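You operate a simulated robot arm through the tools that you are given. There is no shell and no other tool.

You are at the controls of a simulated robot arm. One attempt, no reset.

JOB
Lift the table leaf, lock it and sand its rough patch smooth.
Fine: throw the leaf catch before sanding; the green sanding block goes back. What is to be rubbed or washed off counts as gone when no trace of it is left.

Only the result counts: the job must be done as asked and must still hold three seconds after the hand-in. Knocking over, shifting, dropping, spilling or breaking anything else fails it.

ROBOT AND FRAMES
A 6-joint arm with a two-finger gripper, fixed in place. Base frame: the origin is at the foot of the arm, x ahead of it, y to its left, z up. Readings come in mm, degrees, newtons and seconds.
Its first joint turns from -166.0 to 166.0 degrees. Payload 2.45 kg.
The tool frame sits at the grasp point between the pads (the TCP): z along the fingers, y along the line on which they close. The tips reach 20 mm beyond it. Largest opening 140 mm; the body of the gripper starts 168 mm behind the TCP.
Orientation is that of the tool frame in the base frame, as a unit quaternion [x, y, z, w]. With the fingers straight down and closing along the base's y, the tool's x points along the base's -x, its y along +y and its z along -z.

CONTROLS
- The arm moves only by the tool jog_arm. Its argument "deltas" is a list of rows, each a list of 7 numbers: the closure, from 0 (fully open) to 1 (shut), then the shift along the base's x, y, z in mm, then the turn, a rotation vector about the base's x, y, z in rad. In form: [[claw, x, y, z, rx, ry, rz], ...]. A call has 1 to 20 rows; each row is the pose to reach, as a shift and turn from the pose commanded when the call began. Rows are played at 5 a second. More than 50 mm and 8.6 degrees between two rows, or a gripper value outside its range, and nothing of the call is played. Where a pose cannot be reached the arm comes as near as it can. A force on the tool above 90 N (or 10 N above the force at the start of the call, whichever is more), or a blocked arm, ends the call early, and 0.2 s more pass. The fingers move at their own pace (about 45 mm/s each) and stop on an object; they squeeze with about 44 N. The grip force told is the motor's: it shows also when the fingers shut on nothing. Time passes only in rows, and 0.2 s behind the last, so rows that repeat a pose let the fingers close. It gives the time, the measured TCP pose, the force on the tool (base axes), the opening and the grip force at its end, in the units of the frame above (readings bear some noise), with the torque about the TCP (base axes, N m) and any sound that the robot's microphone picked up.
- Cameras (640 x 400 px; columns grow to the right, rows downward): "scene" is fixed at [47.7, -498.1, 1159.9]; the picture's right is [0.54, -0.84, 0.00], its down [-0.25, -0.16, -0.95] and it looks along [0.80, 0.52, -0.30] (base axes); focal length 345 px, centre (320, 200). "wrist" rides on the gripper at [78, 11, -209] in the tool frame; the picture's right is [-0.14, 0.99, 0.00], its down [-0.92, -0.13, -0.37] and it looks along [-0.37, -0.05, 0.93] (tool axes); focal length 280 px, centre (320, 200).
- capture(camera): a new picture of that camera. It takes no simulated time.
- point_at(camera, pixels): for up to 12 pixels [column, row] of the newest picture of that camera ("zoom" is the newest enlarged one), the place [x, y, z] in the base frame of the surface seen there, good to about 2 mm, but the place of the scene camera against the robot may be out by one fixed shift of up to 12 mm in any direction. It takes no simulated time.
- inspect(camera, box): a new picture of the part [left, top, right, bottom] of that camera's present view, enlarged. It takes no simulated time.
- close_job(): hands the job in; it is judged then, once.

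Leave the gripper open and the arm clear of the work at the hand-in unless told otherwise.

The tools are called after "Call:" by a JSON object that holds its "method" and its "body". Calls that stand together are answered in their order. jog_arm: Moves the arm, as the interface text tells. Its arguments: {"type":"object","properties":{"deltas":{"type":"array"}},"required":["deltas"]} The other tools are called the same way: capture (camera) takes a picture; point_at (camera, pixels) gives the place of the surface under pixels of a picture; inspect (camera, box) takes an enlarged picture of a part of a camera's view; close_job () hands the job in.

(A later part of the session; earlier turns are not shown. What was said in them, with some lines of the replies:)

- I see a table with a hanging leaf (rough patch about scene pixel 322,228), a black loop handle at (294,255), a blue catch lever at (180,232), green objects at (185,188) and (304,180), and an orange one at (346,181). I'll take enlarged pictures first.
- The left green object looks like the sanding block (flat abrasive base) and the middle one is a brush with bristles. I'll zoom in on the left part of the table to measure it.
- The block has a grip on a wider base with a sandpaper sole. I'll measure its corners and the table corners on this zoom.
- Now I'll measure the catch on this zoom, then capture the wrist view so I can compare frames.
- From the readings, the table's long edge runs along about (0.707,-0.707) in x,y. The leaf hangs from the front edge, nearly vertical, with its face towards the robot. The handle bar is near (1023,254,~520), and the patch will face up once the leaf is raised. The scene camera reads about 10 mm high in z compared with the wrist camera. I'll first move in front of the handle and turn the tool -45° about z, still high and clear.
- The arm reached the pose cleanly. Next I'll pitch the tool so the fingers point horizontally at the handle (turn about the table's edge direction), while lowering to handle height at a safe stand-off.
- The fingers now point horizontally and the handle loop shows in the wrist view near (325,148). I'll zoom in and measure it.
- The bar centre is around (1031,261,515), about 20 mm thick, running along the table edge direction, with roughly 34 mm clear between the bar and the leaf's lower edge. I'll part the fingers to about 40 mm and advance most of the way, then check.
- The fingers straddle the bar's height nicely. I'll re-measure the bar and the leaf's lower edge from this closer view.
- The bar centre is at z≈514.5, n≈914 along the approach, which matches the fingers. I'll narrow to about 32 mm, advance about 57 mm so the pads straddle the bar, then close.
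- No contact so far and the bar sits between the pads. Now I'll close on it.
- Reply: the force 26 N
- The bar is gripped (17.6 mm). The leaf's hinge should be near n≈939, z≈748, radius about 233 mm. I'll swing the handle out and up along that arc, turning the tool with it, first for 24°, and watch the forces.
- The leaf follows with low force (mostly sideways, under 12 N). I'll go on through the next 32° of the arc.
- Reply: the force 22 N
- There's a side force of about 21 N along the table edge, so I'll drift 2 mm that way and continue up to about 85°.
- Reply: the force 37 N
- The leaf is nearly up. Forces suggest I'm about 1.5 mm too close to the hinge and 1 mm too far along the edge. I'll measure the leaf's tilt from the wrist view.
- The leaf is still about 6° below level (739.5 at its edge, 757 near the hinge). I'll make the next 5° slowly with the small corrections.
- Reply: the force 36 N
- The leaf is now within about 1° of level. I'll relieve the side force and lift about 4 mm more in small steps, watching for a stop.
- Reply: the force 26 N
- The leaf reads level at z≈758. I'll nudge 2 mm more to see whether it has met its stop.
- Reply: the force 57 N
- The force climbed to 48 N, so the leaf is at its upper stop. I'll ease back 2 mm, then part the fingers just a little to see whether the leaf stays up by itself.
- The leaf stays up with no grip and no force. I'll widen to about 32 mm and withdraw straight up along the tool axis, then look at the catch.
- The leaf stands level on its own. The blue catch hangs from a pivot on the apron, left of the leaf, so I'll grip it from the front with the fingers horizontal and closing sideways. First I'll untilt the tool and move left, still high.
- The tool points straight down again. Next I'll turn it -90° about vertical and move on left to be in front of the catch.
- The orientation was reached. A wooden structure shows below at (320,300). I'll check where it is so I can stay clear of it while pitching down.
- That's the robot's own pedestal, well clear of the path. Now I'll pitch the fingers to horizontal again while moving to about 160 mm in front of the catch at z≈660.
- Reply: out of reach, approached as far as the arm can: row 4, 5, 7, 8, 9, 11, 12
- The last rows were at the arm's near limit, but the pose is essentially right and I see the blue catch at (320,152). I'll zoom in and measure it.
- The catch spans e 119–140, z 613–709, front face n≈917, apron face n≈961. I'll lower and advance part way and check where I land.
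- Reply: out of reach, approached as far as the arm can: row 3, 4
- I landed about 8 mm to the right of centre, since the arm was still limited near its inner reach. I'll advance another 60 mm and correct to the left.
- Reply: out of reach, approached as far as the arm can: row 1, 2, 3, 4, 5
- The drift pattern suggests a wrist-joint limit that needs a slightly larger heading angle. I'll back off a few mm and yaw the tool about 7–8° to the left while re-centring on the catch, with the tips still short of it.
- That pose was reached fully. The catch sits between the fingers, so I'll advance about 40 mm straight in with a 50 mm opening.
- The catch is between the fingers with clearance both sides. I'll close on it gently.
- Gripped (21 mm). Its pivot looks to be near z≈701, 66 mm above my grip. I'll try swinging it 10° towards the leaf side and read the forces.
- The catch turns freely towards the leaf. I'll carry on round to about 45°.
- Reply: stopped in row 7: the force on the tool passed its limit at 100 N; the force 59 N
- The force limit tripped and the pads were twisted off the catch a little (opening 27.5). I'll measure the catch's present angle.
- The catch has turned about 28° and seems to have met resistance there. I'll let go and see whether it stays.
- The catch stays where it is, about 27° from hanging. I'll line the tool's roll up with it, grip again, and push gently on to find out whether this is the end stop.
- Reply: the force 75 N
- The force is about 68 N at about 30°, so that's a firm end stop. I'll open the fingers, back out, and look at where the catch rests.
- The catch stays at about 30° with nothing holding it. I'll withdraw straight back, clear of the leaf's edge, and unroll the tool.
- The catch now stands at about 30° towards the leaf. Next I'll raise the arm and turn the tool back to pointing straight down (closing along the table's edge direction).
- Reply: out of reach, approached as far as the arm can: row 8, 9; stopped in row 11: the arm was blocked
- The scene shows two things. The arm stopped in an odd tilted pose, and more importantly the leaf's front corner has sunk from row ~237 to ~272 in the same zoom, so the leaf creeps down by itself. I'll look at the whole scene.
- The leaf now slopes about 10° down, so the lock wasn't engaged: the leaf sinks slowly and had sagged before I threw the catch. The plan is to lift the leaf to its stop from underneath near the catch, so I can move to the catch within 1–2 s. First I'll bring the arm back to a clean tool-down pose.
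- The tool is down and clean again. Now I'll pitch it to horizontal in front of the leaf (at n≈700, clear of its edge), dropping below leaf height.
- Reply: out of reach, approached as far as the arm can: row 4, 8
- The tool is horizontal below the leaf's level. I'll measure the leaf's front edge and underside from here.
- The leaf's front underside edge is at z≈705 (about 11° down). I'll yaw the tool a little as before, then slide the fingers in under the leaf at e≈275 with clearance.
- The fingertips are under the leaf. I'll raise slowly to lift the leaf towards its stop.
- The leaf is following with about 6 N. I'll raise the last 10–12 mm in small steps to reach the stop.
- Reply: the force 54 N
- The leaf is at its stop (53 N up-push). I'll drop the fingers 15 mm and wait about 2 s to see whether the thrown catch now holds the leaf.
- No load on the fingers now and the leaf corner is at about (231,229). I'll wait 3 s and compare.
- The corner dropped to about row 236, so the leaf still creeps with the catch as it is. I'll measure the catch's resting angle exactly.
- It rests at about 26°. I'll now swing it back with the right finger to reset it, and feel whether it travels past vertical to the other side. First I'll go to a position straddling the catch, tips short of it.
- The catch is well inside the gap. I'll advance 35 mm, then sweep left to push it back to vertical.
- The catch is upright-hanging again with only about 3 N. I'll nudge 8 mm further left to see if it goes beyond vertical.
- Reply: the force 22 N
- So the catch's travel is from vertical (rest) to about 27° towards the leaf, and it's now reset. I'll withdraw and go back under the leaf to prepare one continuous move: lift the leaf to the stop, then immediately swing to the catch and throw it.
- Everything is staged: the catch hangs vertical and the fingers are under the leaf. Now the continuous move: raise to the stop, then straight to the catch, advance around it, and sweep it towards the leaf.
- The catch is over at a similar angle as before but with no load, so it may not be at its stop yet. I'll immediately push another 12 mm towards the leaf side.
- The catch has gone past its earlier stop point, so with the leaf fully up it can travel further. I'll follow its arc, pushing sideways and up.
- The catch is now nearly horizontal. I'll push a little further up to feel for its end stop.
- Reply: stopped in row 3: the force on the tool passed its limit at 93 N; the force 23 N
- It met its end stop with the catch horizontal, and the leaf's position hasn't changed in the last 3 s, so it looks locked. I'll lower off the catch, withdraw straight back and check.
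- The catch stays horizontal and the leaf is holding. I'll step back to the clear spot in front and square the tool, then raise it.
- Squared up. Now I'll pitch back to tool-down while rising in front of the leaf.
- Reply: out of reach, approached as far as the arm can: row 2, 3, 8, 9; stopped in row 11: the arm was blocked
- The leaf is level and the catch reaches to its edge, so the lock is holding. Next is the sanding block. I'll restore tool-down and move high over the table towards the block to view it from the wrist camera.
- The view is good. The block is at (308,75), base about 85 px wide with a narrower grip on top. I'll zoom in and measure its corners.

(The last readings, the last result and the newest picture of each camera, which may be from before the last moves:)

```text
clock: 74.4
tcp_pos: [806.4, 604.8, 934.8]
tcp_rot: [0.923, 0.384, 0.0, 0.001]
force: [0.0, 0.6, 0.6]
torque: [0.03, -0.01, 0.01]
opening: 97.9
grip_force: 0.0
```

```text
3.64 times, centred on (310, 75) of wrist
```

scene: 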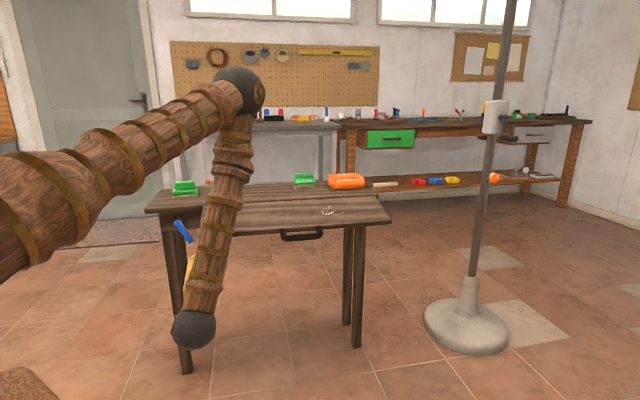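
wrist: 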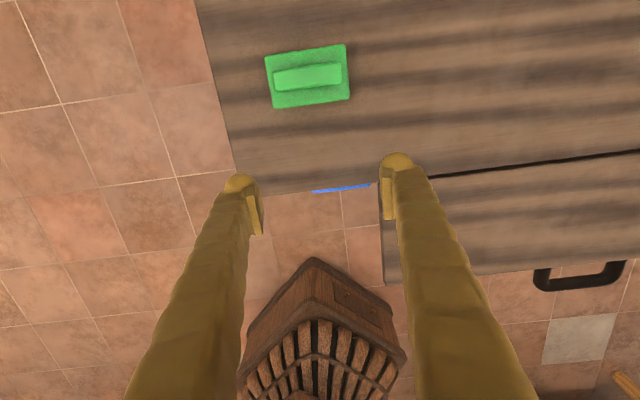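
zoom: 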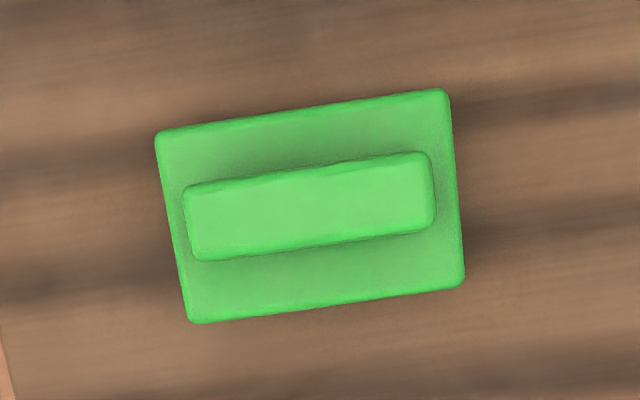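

Call:
{"method": "point_at", "body": {"camera": "zoom", "pixels": [[190, 195], [426, 160], [430, 225], [200, 252], [310, 205], [165, 142], [440, 100], [455, 280], [195, 315], [300, 290], [300, 350], [520, 200]]}}

```text
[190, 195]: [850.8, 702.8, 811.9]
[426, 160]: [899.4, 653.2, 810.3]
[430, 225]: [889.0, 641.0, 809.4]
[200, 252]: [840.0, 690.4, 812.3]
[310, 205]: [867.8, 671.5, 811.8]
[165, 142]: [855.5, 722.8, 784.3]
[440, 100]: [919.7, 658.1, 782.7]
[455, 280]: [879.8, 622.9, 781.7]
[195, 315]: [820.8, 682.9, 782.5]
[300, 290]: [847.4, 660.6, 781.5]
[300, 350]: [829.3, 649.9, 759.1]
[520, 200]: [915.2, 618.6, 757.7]
```

The block is aligned with the table: base 95×57 mm centred at e≈139.5, n≈1089.5, sole at 758, base top 782, and the grip is 73×20 mm with its top at 811. I'll test whether I can get above it with the tool vertical.

Call:
{"method": "jog_arm", "body": {"deltas": [[0.3, 21, 22.3, -10, 0, 0, 0], [0.3, 42, 44.6, -30, 0, 0, 0], [0.3, 63.2, 66.9, -50, 0, 0, 0], [0.3, 63.2, 66.9, -65, 0, 0, 0], [0.3, 63.2, 66.9, -65, 0, 0, 0]]}}

Call:
{"method": "capture", "body": {"camera": "wrist"}}

```text
clock: 75.6
tcp_pos: [870.9, 673.8, 869.7]
tcp_rot: [0.922, 0.388, -0.001, -0.003]
force: [0.3, -0.3, 0.1]
torque: [0.04, 0.03, -0.02]
opening: 98.0
grip_force: 0.0
out of reach, approached as far as the arm can: row 3
```

```text
taken
```

wrist: 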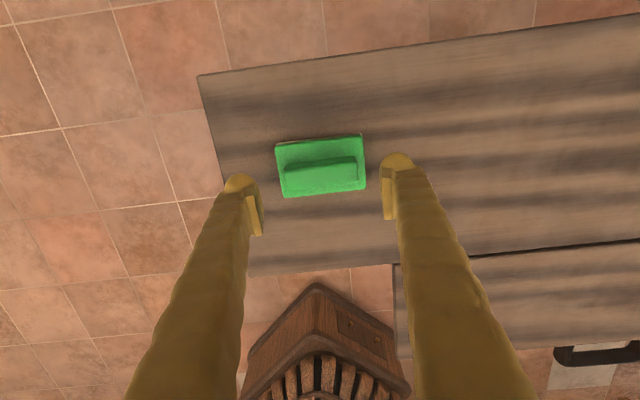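

The pose over the block is reachable with the tool vertical. I'll descend around the grip with a 98 mm opening, stopping with the tips about 4 mm above the base shoulder.

Call:
{"method": "jog_arm", "body": {"deltas": [[0.3, -1.1, -1.9, -20, 0, 0, -0.011], [0.3, -1.1, -1.9, -40, 0, 0, -0.011], [0.3, -1.1, -1.9, -55, 0, 0, -0.011], [0.3, -1.1, -1.9, -63, 0, 0, -0.011], [0.3, -1.1, -1.9, -63, 0, 0, -0.011]]}}

Call:
{"method": "inspect", "body": {"camera": "wrist", "box": [200, 110, 440, 260]}}

```text
clock: 76.8
tcp_pos: [871.7, 669.4, 807.8]
tcp_rot: [0.923, 0.385, 0.0, -0.005]
force: [0.0, -1.1, -0.7]
torque: [0.0, 0.04, 0.0]
opening: 98.1
grip_force: 0.0
out of reach, approached as far as the arm can: row 1, 2, 3, 4, 5
```

```text
2.67 times, centred on (320, 185) of wrist
```

zoom: 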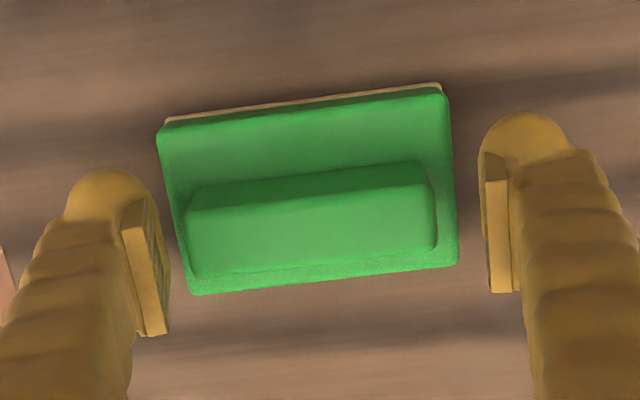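

The tool is around the grip with the pads either side (e about 3 mm off centre, acceptable). I'll close on the grip's ends.

Call:
{"method": "jog_arm", "body": {"deltas": [[0.42, 0, 0, 0, 0, 0, 0], [0.5, 0, 0, 0, 0, 0, 0], [0.7, 0, 0, 0, 0, 0, 0], [0.8, 0, 0, 0, 0, 0, 0], [0.8, 0, 0, 0, 0, 0, 0]]}}

Call:
{"method": "inspect", "body": {"camera": "wrist", "box": [200, 110, 440, 260]}}

```text
clock: 78.0
tcp_pos: [871.2, 669.6, 807.9]
tcp_rot: [0.923, 0.385, -0.001, -0.005]
force: [-0.1, 0.0, 0.3]
torque: [-0.03, -0.03, -0.03]
opening: 74.5
grip_force: 43.8
```

```text
2.67 times, centred on (320, 185) of wrist
```

zoom: 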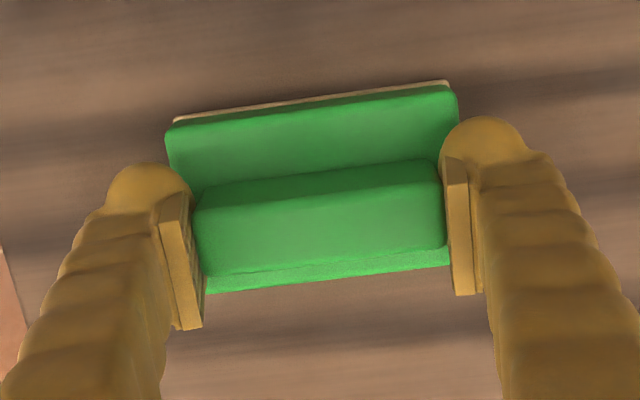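

Gripped firmly (74.5 mm). Its sole is 50 mm below the tool point, and its place to return to is e≈140, n≈1089.5. I'll lift it 60 mm and draw it slightly in.

Call:
{"method": "jog_arm", "body": {"deltas": [[0.8, 0, 0, 8, 0, 0, 0], [0.8, 0, 0, 20, 0, 0, 0], [0.8, -6, -6, 40, 0, 0, 0], [0.8, -14, -14, 60, 0, 0, 0], [0.8, -30, -30, 70, 0, 0, 0]]}}

Call:
{"method": "capture", "body": {"camera": "wrist"}}

Call:
{"method": "capture", "body": {"camera": "scene"}}

```text
clock: 79.2
tcp_pos: [841.6, 636.7, 879.8]
tcp_rot: [0.924, 0.382, -0.001, -0.003]
force: [-0.3, 0.4, -2.8]
torque: [-0.04, 0.02, 0.02]
opening: 74.4
grip_force: 44.0
out of reach, approached as far as the arm can: row 1, 2, 3, 4, 5
```

```text
taken
```

wrist: 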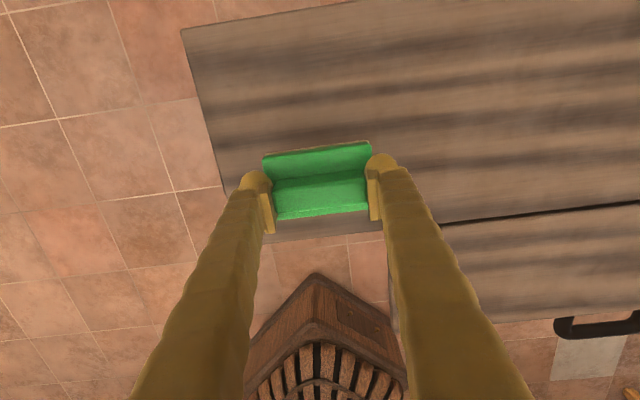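

```text
taken
```

scene: 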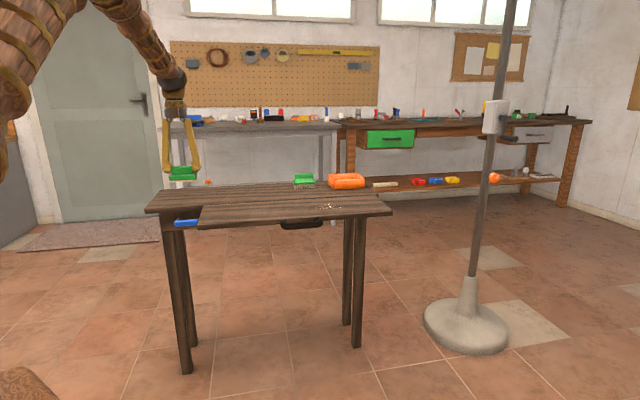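

The block is in hand (about 3 N weight) and the leaf and catch are unchanged. I'll carry it across, high, towards the rough patch, staying clear of the brush and the orange box.

Call:
{"method": "jog_arm", "body": {"deltas": [[0.8, 14.1, -41.7, 3, 0, 0, 0], [0.8, 28.3, -83.4, 5, 0, 0, 0], [0.8, 42.4, -125.2, 5, 0, 0, 0], [0.8, 56.6, -166.9, 5, 0, 0, 0], [0.8, 70.7, -208.6, 5, 0, 0, 0], [0.8, 84.8, -250.3, 5, 0, 0, 0], [0.8, 99, -292, 5, 0, 0, 0], [0.8, 113.1, -333.8, 5, 0, 0, 0], [0.8, 127.3, -375.5, 5, 0, 0, 0], [0.8, 141.4, -417.2, 5, 0, 0, 0], [0.8, 141.4, -417.2, 5, 0, 0, 0]]}}

Call:
{"method": "capture", "body": {"camera": "wrist"}}

```text
clock: 81.6
tcp_pos: [983.2, 217.3, 884.6]
tcp_rot: [0.926, 0.378, 0.0, 0.001]
force: [0.6, -0.4, -2.1]
torque: [0.01, -0.03, 0.0]
opening: 74.5
grip_force: 43.8
```

```text
taken
```

wrist: 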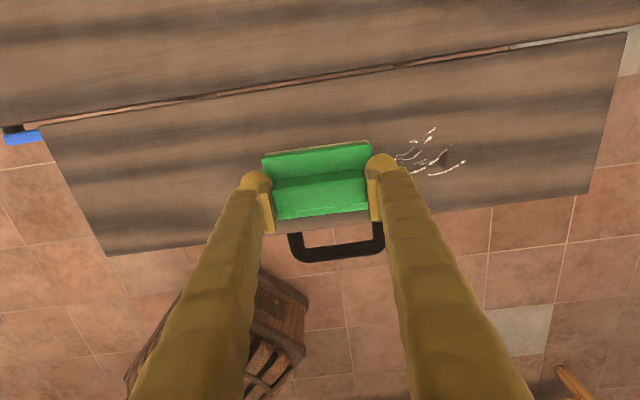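

The patch is visible around (395–467,128–178). I'll zoom in and measure its extent.

Call:
{"method": "inspect", "body": {"camera": "wrist", "box": [370, 100, 500, 200]}}

```text
4.00 times, centred on (435, 150) of wrist
```

zoom: 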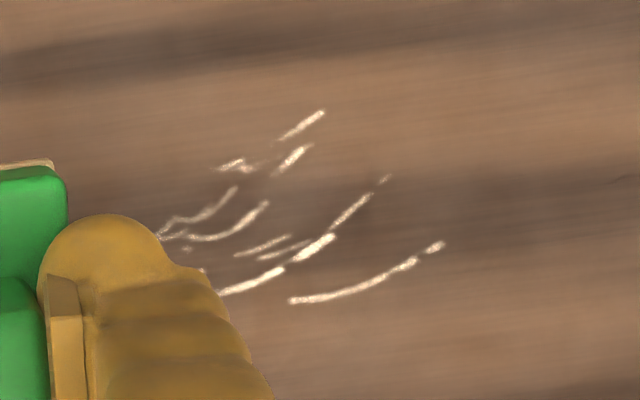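

Call:
{"method": "point_at", "body": {"camera": "zoom", "pixels": [[163, 233], [325, 112], [222, 167], [280, 172], [390, 178], [443, 243], [292, 301], [222, 292], [200, 268], [350, 210], [500, 150], [450, 350]]}}

```text
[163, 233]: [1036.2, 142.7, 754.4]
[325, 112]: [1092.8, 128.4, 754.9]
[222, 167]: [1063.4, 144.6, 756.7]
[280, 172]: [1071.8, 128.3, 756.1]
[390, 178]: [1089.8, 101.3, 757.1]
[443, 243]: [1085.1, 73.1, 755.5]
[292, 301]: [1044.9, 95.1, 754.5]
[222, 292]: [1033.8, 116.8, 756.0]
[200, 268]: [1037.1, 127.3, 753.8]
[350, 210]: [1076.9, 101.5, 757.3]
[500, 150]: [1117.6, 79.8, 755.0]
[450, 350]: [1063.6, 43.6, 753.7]
```

The patch spans roughly e 614–716, n 806–864, with the leaf surface at z≈755.5. I'll go to just above its left side at e≈625, n≈830, sole about 10 mm above the leaf.

Call:
{"method": "jog_arm", "body": {"deltas": [[0.8, 12, -16, -15, 0, 0, 0.005], [0.8, 24, -33, -35, 0, 0, 0.01], [0.8, 37, -50, -55, 0, 0, 0.01], [0.8, 45.6, -72.3, -68, 0, 0, 0.01], [0.8, 45.6, -72.3, -68, 0, 0, 0.01]]}}

Call:
{"method": "capture", "body": {"camera": "wrist"}}

```text
clock: 82.8
tcp_pos: [1028.9, 144.9, 816.4]
tcp_rot: [0.923, 0.384, 0.001, 0.001]
force: [0.0, 0.2, -0.6]
torque: [0.0, -0.02, -0.01]
opening: 74.4
grip_force: 43.5
```

```text
taken
```

wrist: 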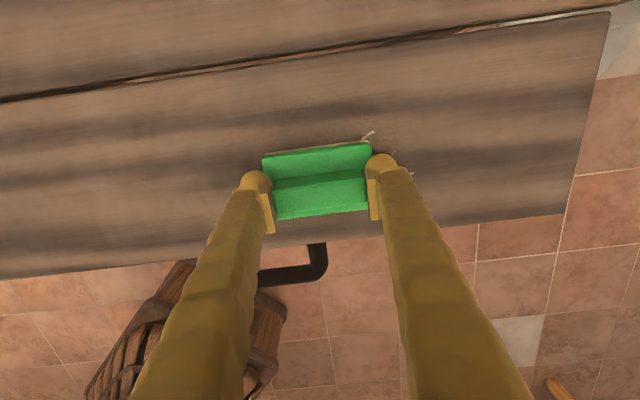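

The block is right over the patch's left part. I'll lower in small steps until I feel contact.

Call:
{"method": "jog_arm", "body": {"deltas": [[0.8, 0, 0, -5, 0, 0, 0], [0.8, 0, 0, -8, 0, 0, 0], [0.8, 0, 0, -10, 0, 0, 0], [0.8, 0, 0, -10, 0, 0, 0]]}}

```text
clock: 83.8
tcp_pos: [1029.0, 145.3, 804.6]
tcp_rot: [0.923, 0.384, 0.0, 0.002]
force: [-1.3, -1.6, 6.4]
torque: [0.32, 0.15, 0.07]
opening: 74.5
grip_force: 43.7
```

Contact at about 6–9 N. I'll make the first strokes along the leaf's length, e 625→690 and back, with slightly more pressure.

Call:
{"method": "jog_arm", "body": {"deltas": [[0.8, 0, 0, -0.5, 0, 0, 0], [0.8, 7.8, -7.8, -0.5, 0, 0, 0], [0.8, 15.6, -15.6, -0.5, 0, 0, 0], [0.8, 23.3, -23.3, -0.5, 0, 0, 0], [0.8, 31.1, -31.1, -0.5, 0, 0, 0], [0.8, 38.9, -38.9, -0.5, 0, 0, 0], [0.8, 46, -46, -0.5, 0, 0, 0]]}}

Call:
{"method": "capture", "body": {"camera": "wrist"}}

```text
clock: 85.4
tcp_pos: [1077.0, 99.7, 805.0]
tcp_rot: [0.923, 0.384, 0.0, 0.001]
force: [-7.4, 5.9, 26.2]
torque: [0.94, -0.25, 0.23]
opening: 74.4
grip_force: 43.7
```

```text
taken
```

wrist: 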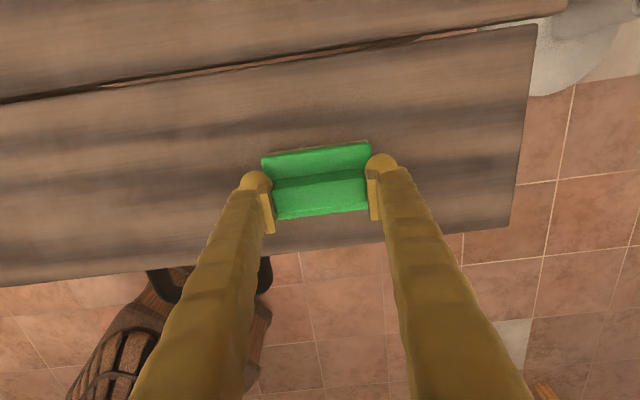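

Pressure is 26 N with 9 N friction, and where I've passed the marks look gone. I'll sweep back and over two more lanes (n+15 and n-15) to cover the whole patch.

Call:
{"method": "jog_arm", "body": {"deltas": [[0.8, -11, 11, 0, 0, 0, 0], [0.8, -23, 23, 0, 0, 0, 0], [0.8, -35, 35, 0, 0, 0, 0], [0.8, -46, 46, 0, 0, 0, 0], [0.8, -35.4, 56.6, 0, 0, 0, 0], [0.8, -24.4, 45.6, 0, 0, 0, 0], [0.8, -12.4, 33.6, 0, 0, 0, 0], [0.8, -0.4, 21.6, 0, 0, 0, 0], [0.8, 10.6, 10.6, 0, 0, 0, 0], [0.8, 0, 0, 0, 0, 0, 0], [0.8, -10.6, -10.6, 0, 0, 0, 0], [0.8, -22, 0.8, 0, 0, 0, 0], [0.8, -34, 12.8, 0, 0, 0, 0], [0.8, -46, 24.8, 0, 0, 0, 0], [0.8, -56.6, 35.4, 0, 0, 0, 0], [0.8, -45, 24, 0, 0, 0, 0], [0.8, -33, 12, 0, 0, 0, 0], [0.8, -21, 0, 0, 0, 0, 0], [0.8, -10.6, -10.6, 0, 0, 0, 0]]}}

Call:
{"method": "capture", "body": {"camera": "wrist"}}

Call:
{"method": "inspect", "body": {"camera": "scene", "box": [250, 170, 410, 270]}}

```text
clock: 89.4
tcp_pos: [1066.6, 90.3, 803.8]
tcp_rot: [0.924, 0.384, 0.0, 0.0]
force: [0.7, 0.4, -0.4]
torque: [-0.03, 0.01, -0.02]
opening: 74.9
grip_force: 44.3
```

```text
taken
```

wrist: 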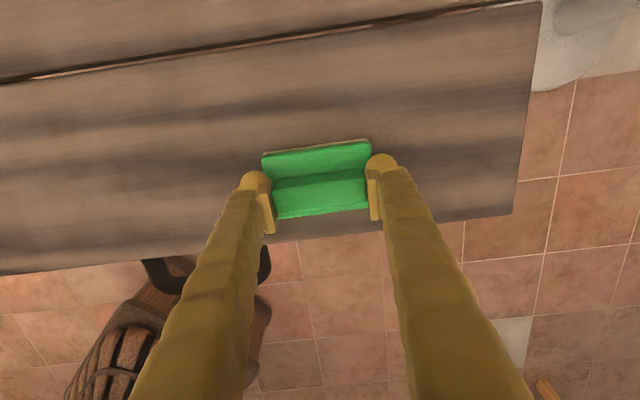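

```text
4.00 times, centred on (330, 220) of scene
```

zoom: 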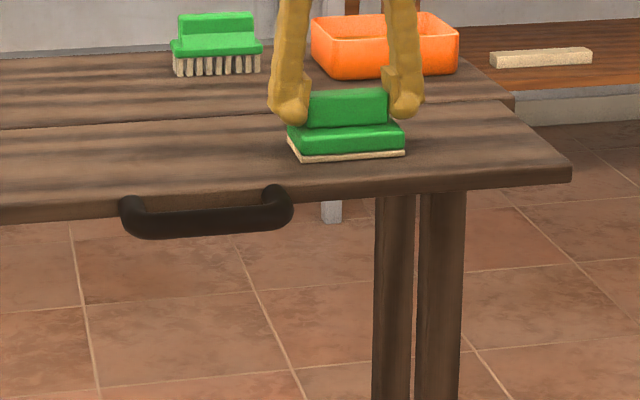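

Contact became light at the end. I'll check whether the leaf is still level and whether any trace is left on the left part.

Call:
{"method": "point_at", "body": {"camera": "wrist", "pixels": [[50, 250], [200, 120], [100, 100], [440, 200], [500, 200], [450, 100], [500, 40], [60, 190], [230, 240]]}}

Call:
{"method": "inspect", "body": {"camera": "wrist", "box": [130, 100, 290, 220]}}

```text
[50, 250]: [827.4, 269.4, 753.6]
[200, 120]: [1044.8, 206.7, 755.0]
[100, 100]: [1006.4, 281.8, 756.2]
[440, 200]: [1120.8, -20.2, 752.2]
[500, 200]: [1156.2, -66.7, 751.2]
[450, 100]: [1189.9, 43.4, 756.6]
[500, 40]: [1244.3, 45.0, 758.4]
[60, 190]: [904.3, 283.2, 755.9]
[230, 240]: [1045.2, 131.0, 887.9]
```

```text
3.33 times, centred on (210, 160) of wrist
```

zoom: 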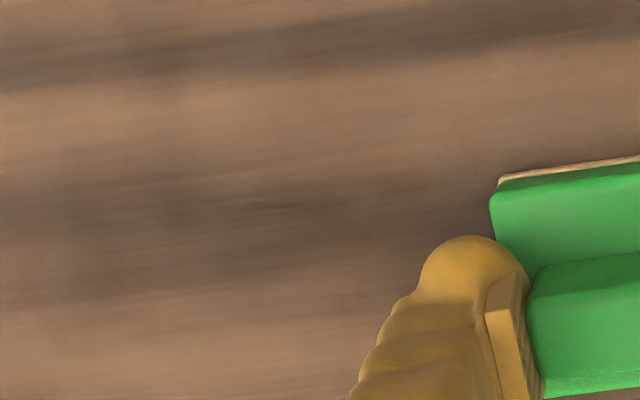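

Call:
{"method": "inspect", "body": {"camera": "scene", "box": [140, 170, 300, 270]}}

```text
4.00 times, centred on (220, 220) of scene
```

zoom: 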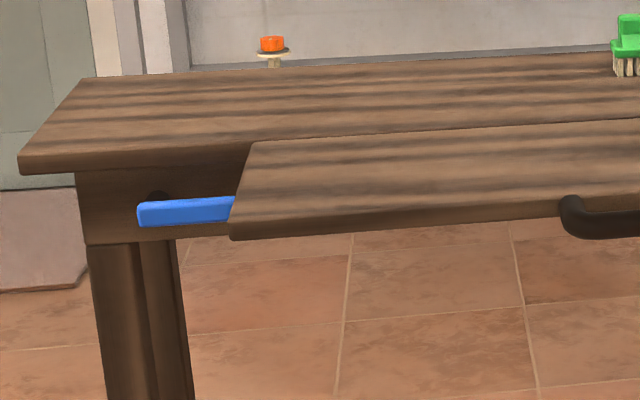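

The leaf and catch are holding steady. I'll lift the block a little and shift left to see the whole patch area.

Call:
{"method": "jog_arm", "body": {"deltas": [[0.8, 0, 0, 15, 0, 0, 0], [0.8, -10, 20, 40, 0, 0, 0], [0.8, -30, 45, 70, 0, 0, 0], [0.8, -55, 75, 90, 0, 0, 0], [0.8, -80, 105, 95, 0, 0, 0], [0.8, -105, 130, 95, 0, 0, 0], [0.8, -105, 130, 95, 0, 0, 0]]}}

Call:
{"method": "capture", "body": {"camera": "wrist"}}

Call:
{"method": "inspect", "body": {"camera": "wrist", "box": [360, 90, 520, 210]}}

Call:
{"method": "inspect", "body": {"camera": "scene", "box": [280, 190, 380, 250]}}

```text
clock: 91.0
tcp_pos: [962.8, 219.7, 900.3]
tcp_rot: [0.923, 0.384, 0.0, 0.002]
force: [-0.3, -0.2, -0.6]
torque: [0.01, 0.03, -0.01]
opening: 74.7
grip_force: 43.6
```

```text
taken
```

wrist: 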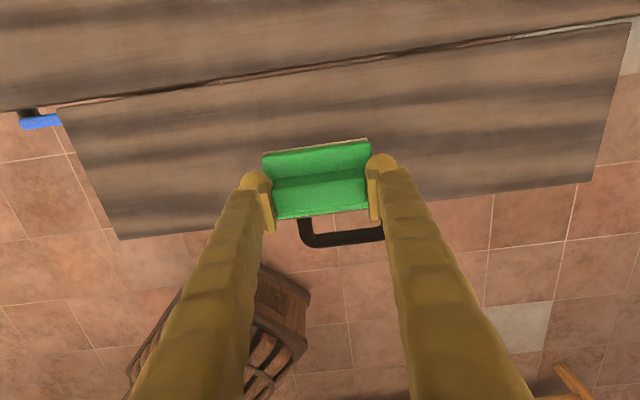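

```text
3.33 times, centred on (440, 150) of wrist
```

zoom: 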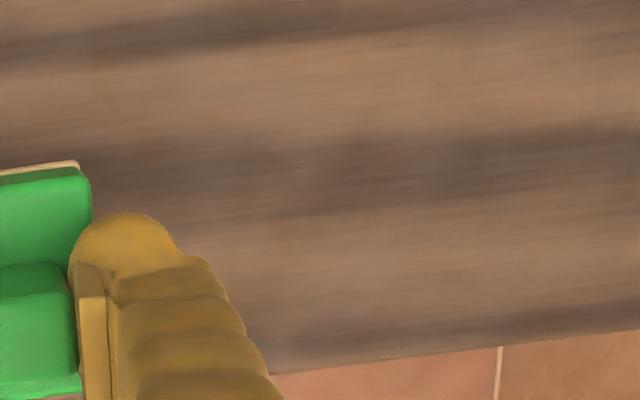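

```text
6.40 times, centred on (330, 220) of scene
```

zoom: 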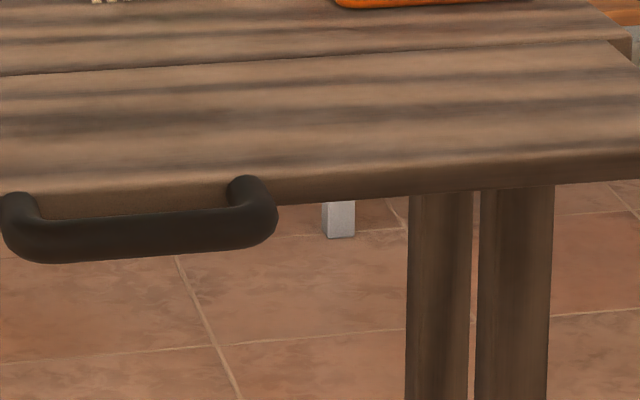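

No marks show in either view. I'll look closer through the scene camera for any faint trace.

Call:
{"method": "inspect", "body": {"camera": "scene", "box": [300, 195, 350, 220]}}

Call:
{"method": "inspect", "body": {"camera": "wrist", "box": [380, 100, 460, 160]}}

```text
12.80 times, centred on (325, 208) of scene
```

zoom: 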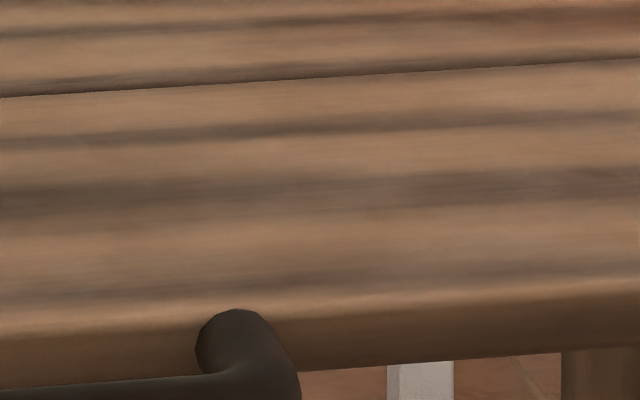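

```text
6.67 times, centred on (420, 130) of wrist
```

zoom: 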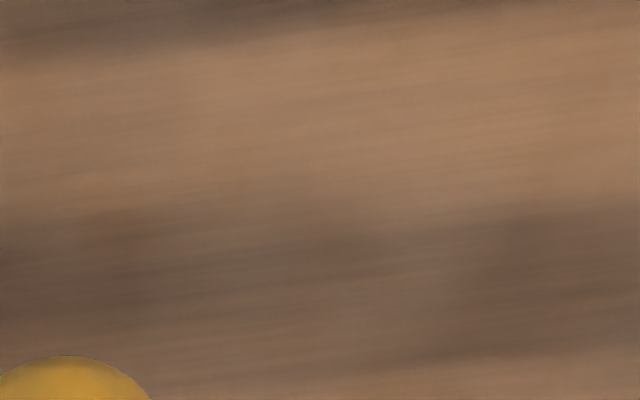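

It looks clean. To be certain no faint trace is left, I'll make one more pass with steady pressure. Moving back over the left end and lowering to just above the surface.

Call:
{"method": "jog_arm", "body": {"deltas": [[0.8, 20, -14, -15, 0, 0, 0], [0.8, 40, -28, -40, 0, 0, 0], [0.8, 60, -42, -65, 0, 0, 0], [0.8, 71.7, -54.9, -85, 0, 0, 0], [0.8, 71.7, -54.9, -93, 0, 0, 0], [0.8, 71.7, -54.9, -95, 0, 0, 0], [0.8, 71.7, -54.9, -95, 0, 0, 0]]}}

```text
clock: 92.6
tcp_pos: [1032.6, 165.6, 804.6]
tcp_rot: [0.923, 0.384, 0.0, 0.001]
force: [-1.3, 0.5, 2.4]
torque: [-0.02, -0.12, -0.01]
opening: 74.6
grip_force: 44.5
```

Light contact at z≈804.6. The leaf slopes about 2° towards me, so I'll match that tilt, press about 1 mm more, and sweep three lanes.

Call:
{"method": "jog_arm", "body": {"deltas": [[0.8, 0, 0, 0, 0.01, -0.01, 0], [0.8, 0, 0, -1, 0.021, -0.021, 0], [0.8, 10.6, -10.6, -1, 0.021, -0.021, 0], [0.8, 21.2, -21.2, -1, 0.021, -0.021, 0], [0.8, 32.5, -32.5, -1, 0.021, -0.021, 0], [0.8, 43.8, -43.8, -1, 0.021, -0.021, 0], [0.8, 54.4, -54.4, -1, 0.021, -0.021, 0], [0.8, 42.4, -66.5, -1.6, 0.021, -0.021, 0], [0.8, 31.8, -55.9, -1.6, 0.021, -0.021, 0], [0.8, 20.5, -44.5, -1.6, 0.021, -0.021, 0], [0.8, 9.2, -33.2, -1.6, 0.021, -0.021, 0], [0.8, -1.4, -22.6, -1.6, 0.021, -0.021, 0], [0.8, -12, -12, -1.6, 0.021, -0.021, 0], [0.8, -24, -24, -2.2, 0.021, -0.021, 0], [0.8, -13.4, -34.6, -2.2, 0.021, -0.021, 0], [0.8, -2.8, -45.3, -2.2, 0.021, -0.021, 0], [0.8, 8.5, -56.6, -2.2, 0.021, -0.021, 0], [0.8, 19.8, -67.9, -2.2, 0.021, -0.021, 0], [0.8, 30.4, -78.5, -2.2, 0.021, -0.021, 0]]}}

Call:
{"method": "capture", "body": {"camera": "wrist"}}

```text
clock: 96.6
tcp_pos: [1062.2, 87.6, 802.4]
tcp_rot: [0.924, 0.383, 0.014, -0.005]
force: [-6.4, 2.9, 18.6]
torque: [-0.44, 0.49, -0.27]
opening: 74.8
grip_force: 43.8
```

```text
taken
```

wrist: 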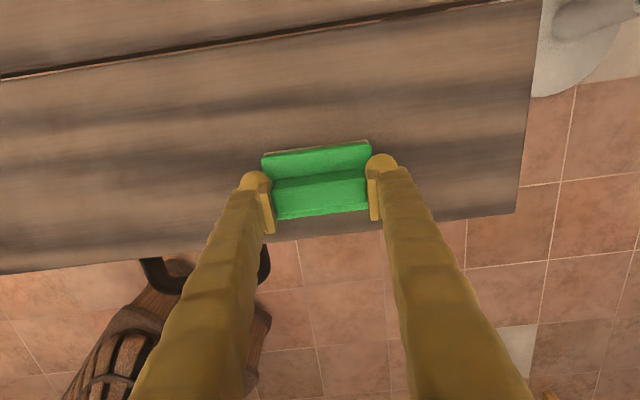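

Good contact at 18.6 N throughout. I'll make one return stroke, then lift clear and undo the tilt.

Call:
{"method": "jog_arm", "body": {"deltas": [[0.8, -11, 11, 0, 0, 0, 0], [0.8, -22, 22, 0, 0, 0, 0], [0.8, -33, 33, 0, 0, 0, 0], [0.8, -44, 44, 0, 0, 0, 0], [0.8, -54, 54, 0, 0, 0, 0], [0.8, -54, 54, 15, 0, 0, 0], [0.8, -54, 54, 45, -0.01, 0.01, 0], [0.8, -54, 54, 80, -0.021, 0.021, 0], [0.8, -70, 80, 85, -0.021, 0.021, 0], [0.8, -90, 105, 85, -0.021, 0.021, 0], [0.8, -110, 130, 85, -0.021, 0.021, 0]]}}

Call:
{"method": "capture", "body": {"camera": "wrist"}}

Call:
{"method": "inspect", "body": {"camera": "wrist", "box": [360, 90, 520, 210]}}

Call:
{"method": "inspect", "body": {"camera": "scene", "box": [300, 195, 350, 220]}}

```text
clock: 99.0
tcp_pos: [953.6, 216.8, 888.7]
tcp_rot: [0.924, 0.383, 0.001, 0.0]
force: [-0.9, -0.1, -0.7]
torque: [0.01, 0.01, 0.01]
opening: 74.9
grip_force: 44.0
```

```text
taken
```

wrist: 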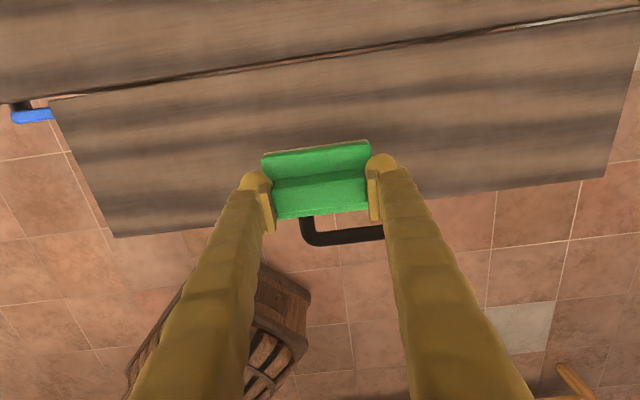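

```text
3.33 times, centred on (440, 150) of wrist
```

zoom: 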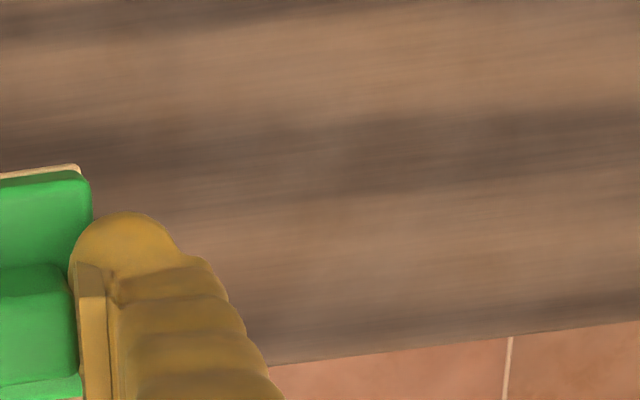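

```text
12.80 times, centred on (325, 208) of scene
```

zoom: 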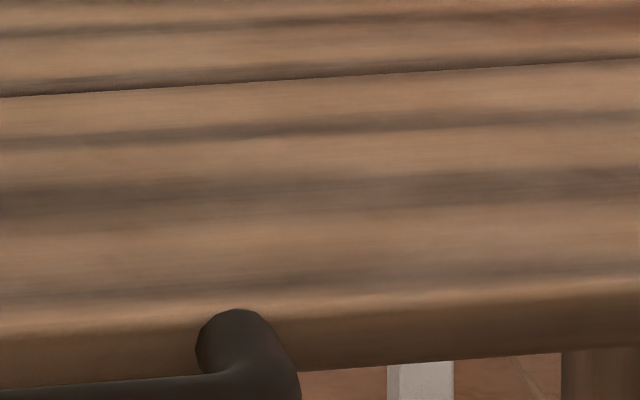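

The leaf is clean in both views. Now I'll carry the block back to its place by the same high route.

Call:
{"method": "jog_arm", "body": {"deltas": [[0.8, -11.5, 42.1, 0, 0, 0, 0], [0.8, -22.9, 84.3, 0, 0, 0, 0], [0.8, -34.4, 126.4, 0, 0, 0, 0], [0.8, -45.8, 168.6, 0, 0, 0, 0], [0.8, -57.3, 210.7, 0, 0, 0, 0], [0.8, -68.8, 252.8, 0, 0, 0, 0], [0.8, -80.2, 295, 0, 0, 0, 0], [0.8, -91.7, 337.1, 0, 0, 0, 0], [0.8, -103.1, 379.3, 0, 0, 0, 0], [0.8, -114.6, 421.4, 0, 0, 0, 0], [0.8, -114.6, 421.4, 0, 0, 0, 0]]}}

Call:
{"method": "capture", "body": {"camera": "wrist"}}

```text
clock: 101.4
tcp_pos: [838.1, 637.5, 888.7]
tcp_rot: [0.923, 0.385, -0.001, -0.001]
force: [-0.1, -0.8, -0.3]
torque: [-0.03, 0.01, 0.0]
opening: 74.5
grip_force: 44.7
```

```text
taken
```

wrist: 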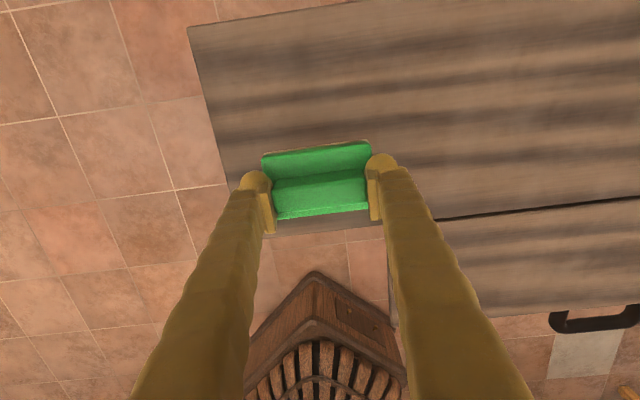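

I'm next to the block's place. I'll move out to its spot and lower to just above the table.

Call:
{"method": "jog_arm", "body": {"deltas": [[0.8, 10, 11, -15, 0, 0, 0], [0.8, 20, 22, -30, 0, 0, 0], [0.8, 31, 34.4, -45, 0, 0, 0], [0.8, 31, 34.4, -60, 0, 0, 0], [0.8, 31, 34.4, -72, 0, 0, 0], [0.8, 31, 34.4, -72, 0, 0, 0]]}}

Call:
{"method": "capture", "body": {"camera": "wrist"}}

```text
clock: 102.8
tcp_pos: [868.5, 671.6, 814.6]
tcp_rot: [0.922, 0.387, 0.0, -0.003]
force: [-0.1, 0.1, -1.4]
torque: [0.01, 0.0, -0.01]
opening: 74.8
grip_force: 43.9
```

```text
taken
```

wrist: 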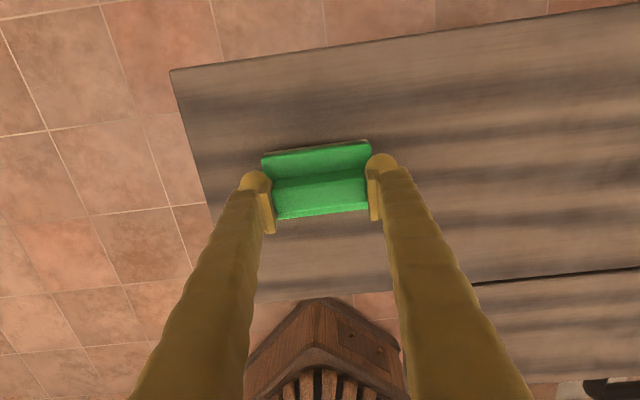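

Position e≈139, n≈1089 matches its original place. I'll lower gently to touch down.

Call:
{"method": "jog_arm", "body": {"deltas": [[0.8, 0, 0, -3, 0, 0, 0], [0.8, 0, 0, -5, 0, 0, 0], [0.8, 0, 0, -6.5, 0, 0, 0], [0.8, 0, 0, -6.5, 0, 0, 0]]}}

```text
clock: 103.8
tcp_pos: [869.9, 673.2, 807.5]
tcp_rot: [0.922, 0.388, 0.0, -0.002]
force: [-0.6, 0.7, -1.0]
torque: [0.03, -0.03, -0.01]
opening: 74.7
grip_force: 43.7
```

Call:
{"method": "jog_arm", "body": {"deltas": [[0.8, 0, 0, -0.7, 0, 0, 0], [0.8, 0, 0, -1.2, 0, 0, 0], [0.8, 0, 0, -1.2, 0, 0, 0]]}}

```text
clock: 104.6
tcp_pos: [870.2, 671.6, 807.9]
tcp_rot: [0.922, 0.388, 0.0, -0.003]
force: [-2.3, 2.8, 11.5]
torque: [-0.59, -0.06, -0.11]
opening: 74.7
grip_force: 44.2
```

The block is down on the table (11.5 N). I'll ease off half a millimetre and open the fingers to about 98 mm.

Call:
{"method": "jog_arm", "body": {"deltas": [[0.8, 0, 0, 0.4, 0, 0, 0], [0.45, 0, 0, 0.4, 0, 0, 0], [0.38, 0, 0, 0.4, 0, 0, 0], [0.3, 0, 0, 0.4, 0, 0, 0], [0.3, 0, 0, 0.4, 0, 0, 0]]}}

Call:
{"method": "inspect", "body": {"camera": "wrist", "box": [200, 110, 440, 260]}}

```text
clock: 105.8
tcp_pos: [870.6, 672.6, 806.7]
tcp_rot: [0.922, 0.388, 0.0, -0.002]
force: [0.5, -1.0, 0.0]
torque: [-0.01, -0.01, 0.03]
opening: 98.2
grip_force: 0.1
```

```text
2.67 times, centred on (320, 185) of wrist
```

zoom: 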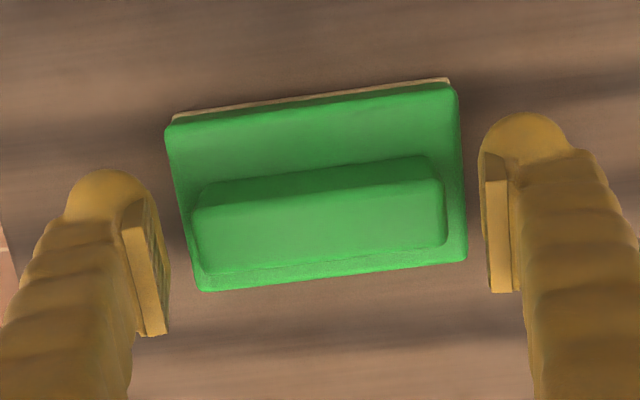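

Released, and the block stands with clear gaps to both fingers. I'll rise straight up, then draw back over the front.

Call:
{"method": "jog_arm", "body": {"deltas": [[0.3, 0, 0, 12, 0, 0, 0], [0.3, 0, 0, 30, 0, 0, 0], [0.3, 0, 0, 60, 0, 0, 0], [0.3, -10, -10, 90, 0, 0, 0], [0.3, -30, -30, 115, 0, 0, 0], [0.3, -62, -67, 128, 0, 0, 0], [0.3, -62, -67, 128, 0, 0, 0]]}}

Call:
{"method": "capture", "body": {"camera": "wrist"}}

Call:
{"method": "inspect", "body": {"camera": "wrist", "box": [240, 20, 380, 130]}}

Call:
{"method": "capture", "body": {"camera": "scene"}}

```text
refused: row 6 steps farther than a row can; nothing moved
```

```text
taken
```

wrist: 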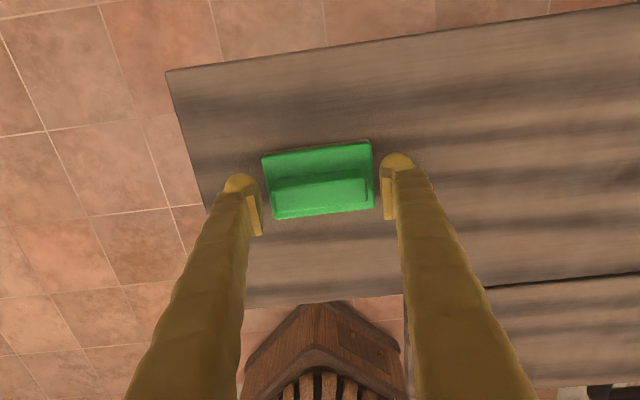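

```text
3.64 times, centred on (310, 75) of wrist
```

zoom: 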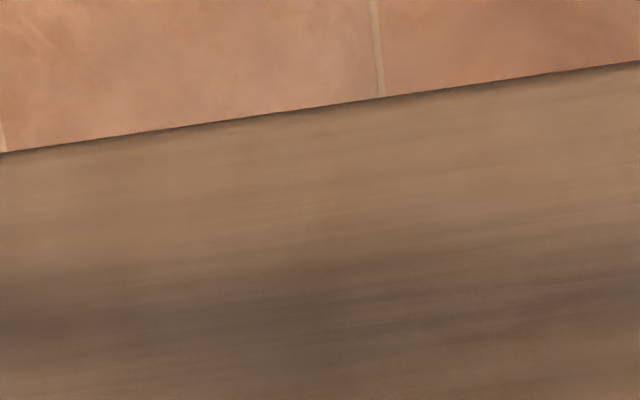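

```text
taken
```

scene: 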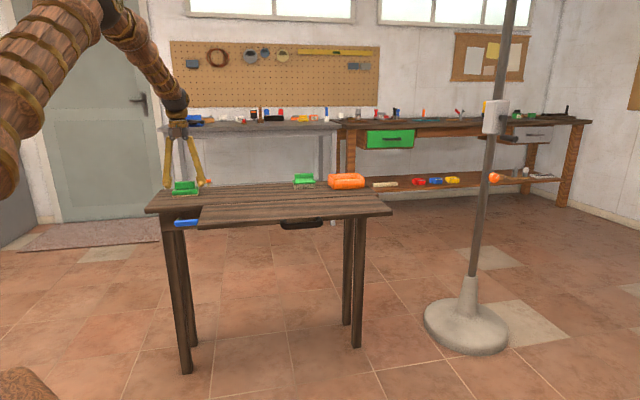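

The call was refused because one row stepped too far, so nothing moved. I'll repeat it with smaller steps.

Call:
{"method": "jog_arm", "body": {"deltas": [[0.3, 0, 0, 12, 0, 0, 0], [0.3, 0, 0, 30, 0, 0, 0], [0.3, 0, 0, 60, 0, 0, 0], [0.3, -10, -10, 90, 0, 0, 0], [0.3, -30, -30, 115, 0, 0, 0], [0.3, -48, -50, 125, 0, 0, 0], [0.3, -63, -67, 128, 0, 0, 0], [0.3, -63, -67, 128, 0, 0, 0]]}}

Call:
{"method": "inspect", "body": {"camera": "wrist", "box": [240, 20, 380, 130]}}

Call:
{"method": "inspect", "body": {"camera": "scene", "box": [140, 170, 300, 270]}}

```text
clock: 107.6
tcp_pos: [807.0, 605.3, 936.8]
tcp_rot: [0.924, 0.383, 0.0, 0.001]
force: [0.2, 0.1, -0.2]
torque: [-0.01, -0.02, 0.0]
opening: 98.0
grip_force: 0.1
```

```text
3.64 times, centred on (310, 75) of wrist
```

zoom: 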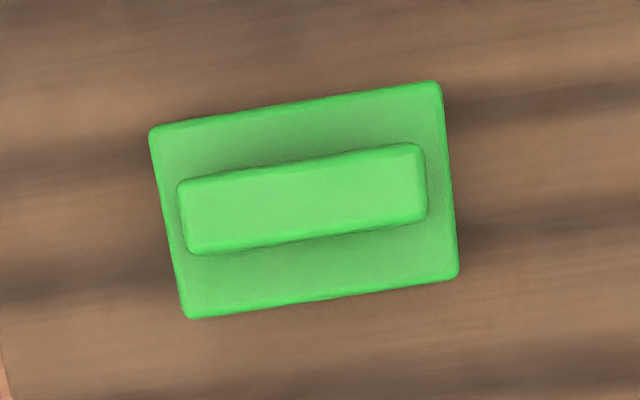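

```text
4.00 times, centred on (220, 220) of scene
```

zoom: 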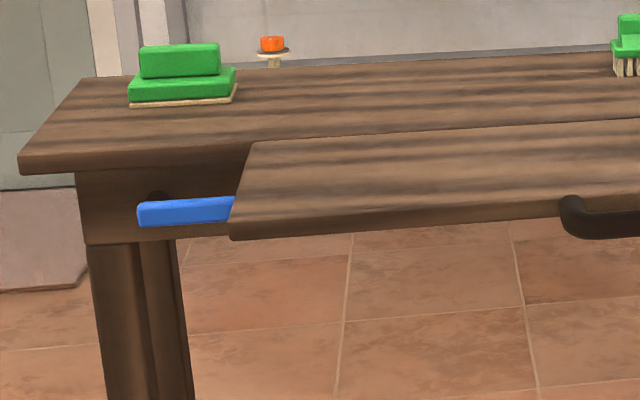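

The block looks to be back in its place and the leaf still holds. I'll verify its corners against the original readings.

Call:
{"method": "point_at", "body": {"camera": "zoom", "pixels": [[150, 70], [215, 60], [132, 95], [232, 90], [235, 225], [232, 238], [145, 210], [230, 210]]}}

Call:
{"method": "capture", "body": {"camera": "wrist"}}

Call:
{"method": "point_at", "body": {"camera": "wrist", "pixels": [[268, 56], [342, 44], [346, 94], [276, 105], [307, 76]]}}

```text
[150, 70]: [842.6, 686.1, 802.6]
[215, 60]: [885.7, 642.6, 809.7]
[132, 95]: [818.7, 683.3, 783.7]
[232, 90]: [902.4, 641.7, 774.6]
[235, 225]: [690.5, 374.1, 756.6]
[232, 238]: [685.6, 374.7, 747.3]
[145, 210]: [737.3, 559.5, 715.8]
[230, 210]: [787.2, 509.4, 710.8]
```

```text
taken
```

wrist: 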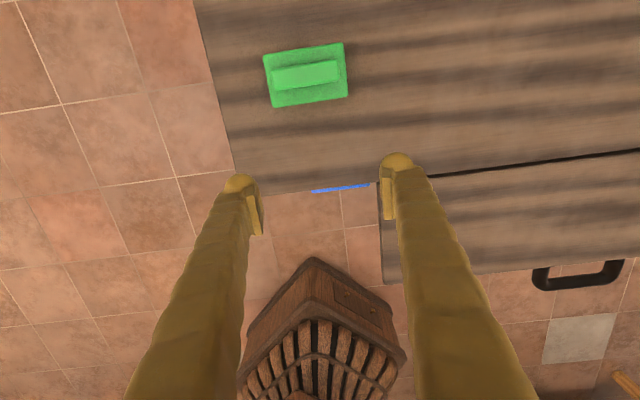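

```text
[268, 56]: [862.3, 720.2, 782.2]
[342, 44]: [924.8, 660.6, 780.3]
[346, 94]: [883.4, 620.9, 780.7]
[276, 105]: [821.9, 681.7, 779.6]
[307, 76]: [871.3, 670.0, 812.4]
```

The block's centre is within about 2 mm of its original place. I'll retreat the arm up and away with the gripper fully open.

Call:
{"method": "jog_arm", "body": {"deltas": [[0.2, -5, -10, 30, 0, 0, 0], [0.1, -15, -35, 55, 0, 0, 0], [0, -30, -62, 80, 0, 0, 0], [0, -42, -88, 105, 0, 0, 0], [0, -54, -114, 128, 0, 0, 0], [0, -64, -139, 145, 0, 0, 0], [0, -64, -139, 145, 0, 0, 0], [0, -64, -139, 145, 0, 0, 0]]}}

Call:
{"method": "capture", "body": {"camera": "scene"}}

Call:
{"method": "inspect", "body": {"camera": "scene", "box": [140, 160, 400, 322]}}

Call:
{"method": "inspect", "body": {"camera": "scene", "box": [290, 190, 370, 240]}}

```text
clock: 109.4
tcp_pos: [742.3, 466.9, 1082.5]
tcp_rot: [0.924, 0.383, 0.0, 0.001]
force: [0.2, -0.4, -0.5]
torque: [0.0, 0.02, -0.01]
opening: 140.0
grip_force: 0.1
```

```text
taken
```

scene: 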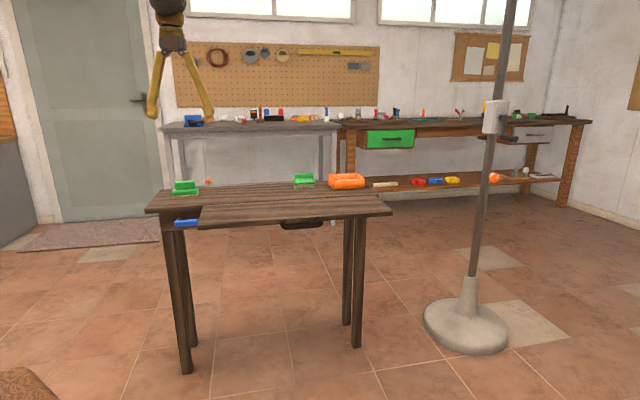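

```text
2.46 times, centred on (270, 241) of scene
```

zoom: 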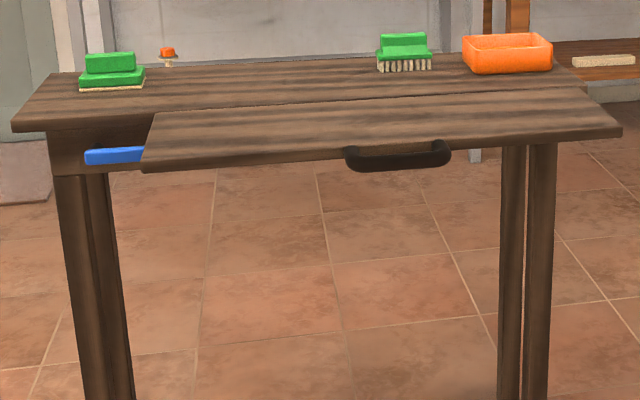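

```text
8.00 times, centred on (330, 215) of scene
```

zoom: 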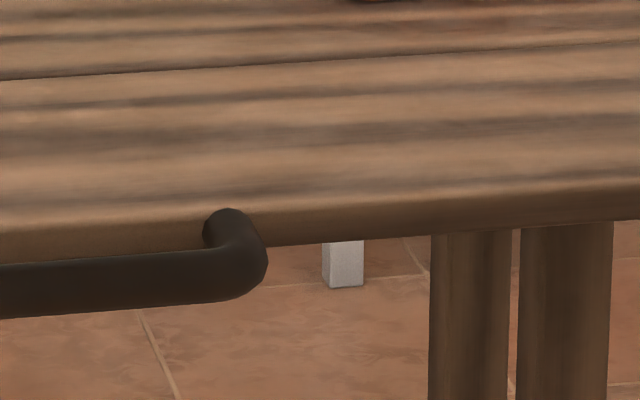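

The leaf is up and has held for over 35 s with the catch thrown. The patch shows no trace, and the sanding block is back in its place. The brush and orange box haven't moved, and the arm is clear with the gripper open. I'm handing in the job.

Call:
{"method": "close_job", "body": {}}

```text
The job is handed in.
```

I handed the job in with the leaf raised and locked, the rough patch sanded off, and the green sanding block back in its place. No result came back with the hand-in.

- **Leaf and catch:** The leaf creeps down by itself until the catch is fully over. My first throw came too late: the leaf had sagged and the catch stopped at about 30°. I lifted the leaf again, and this time the catch went all the way to horizontal, before any sanding. After that the leaf held for over 35 seconds, including under the sanding pressure. It is locked about 2° below level.
- **Rough patch:** I swept it twice, in three lanes each time. Close views from both cameras show no marks left.
- **Sanding block:** It stands within about 2 mm of where it started.
- **Everything else:** The brush and the orange box look unmoved in the last picture. The gripper is fully open and the arm is clear of the table.
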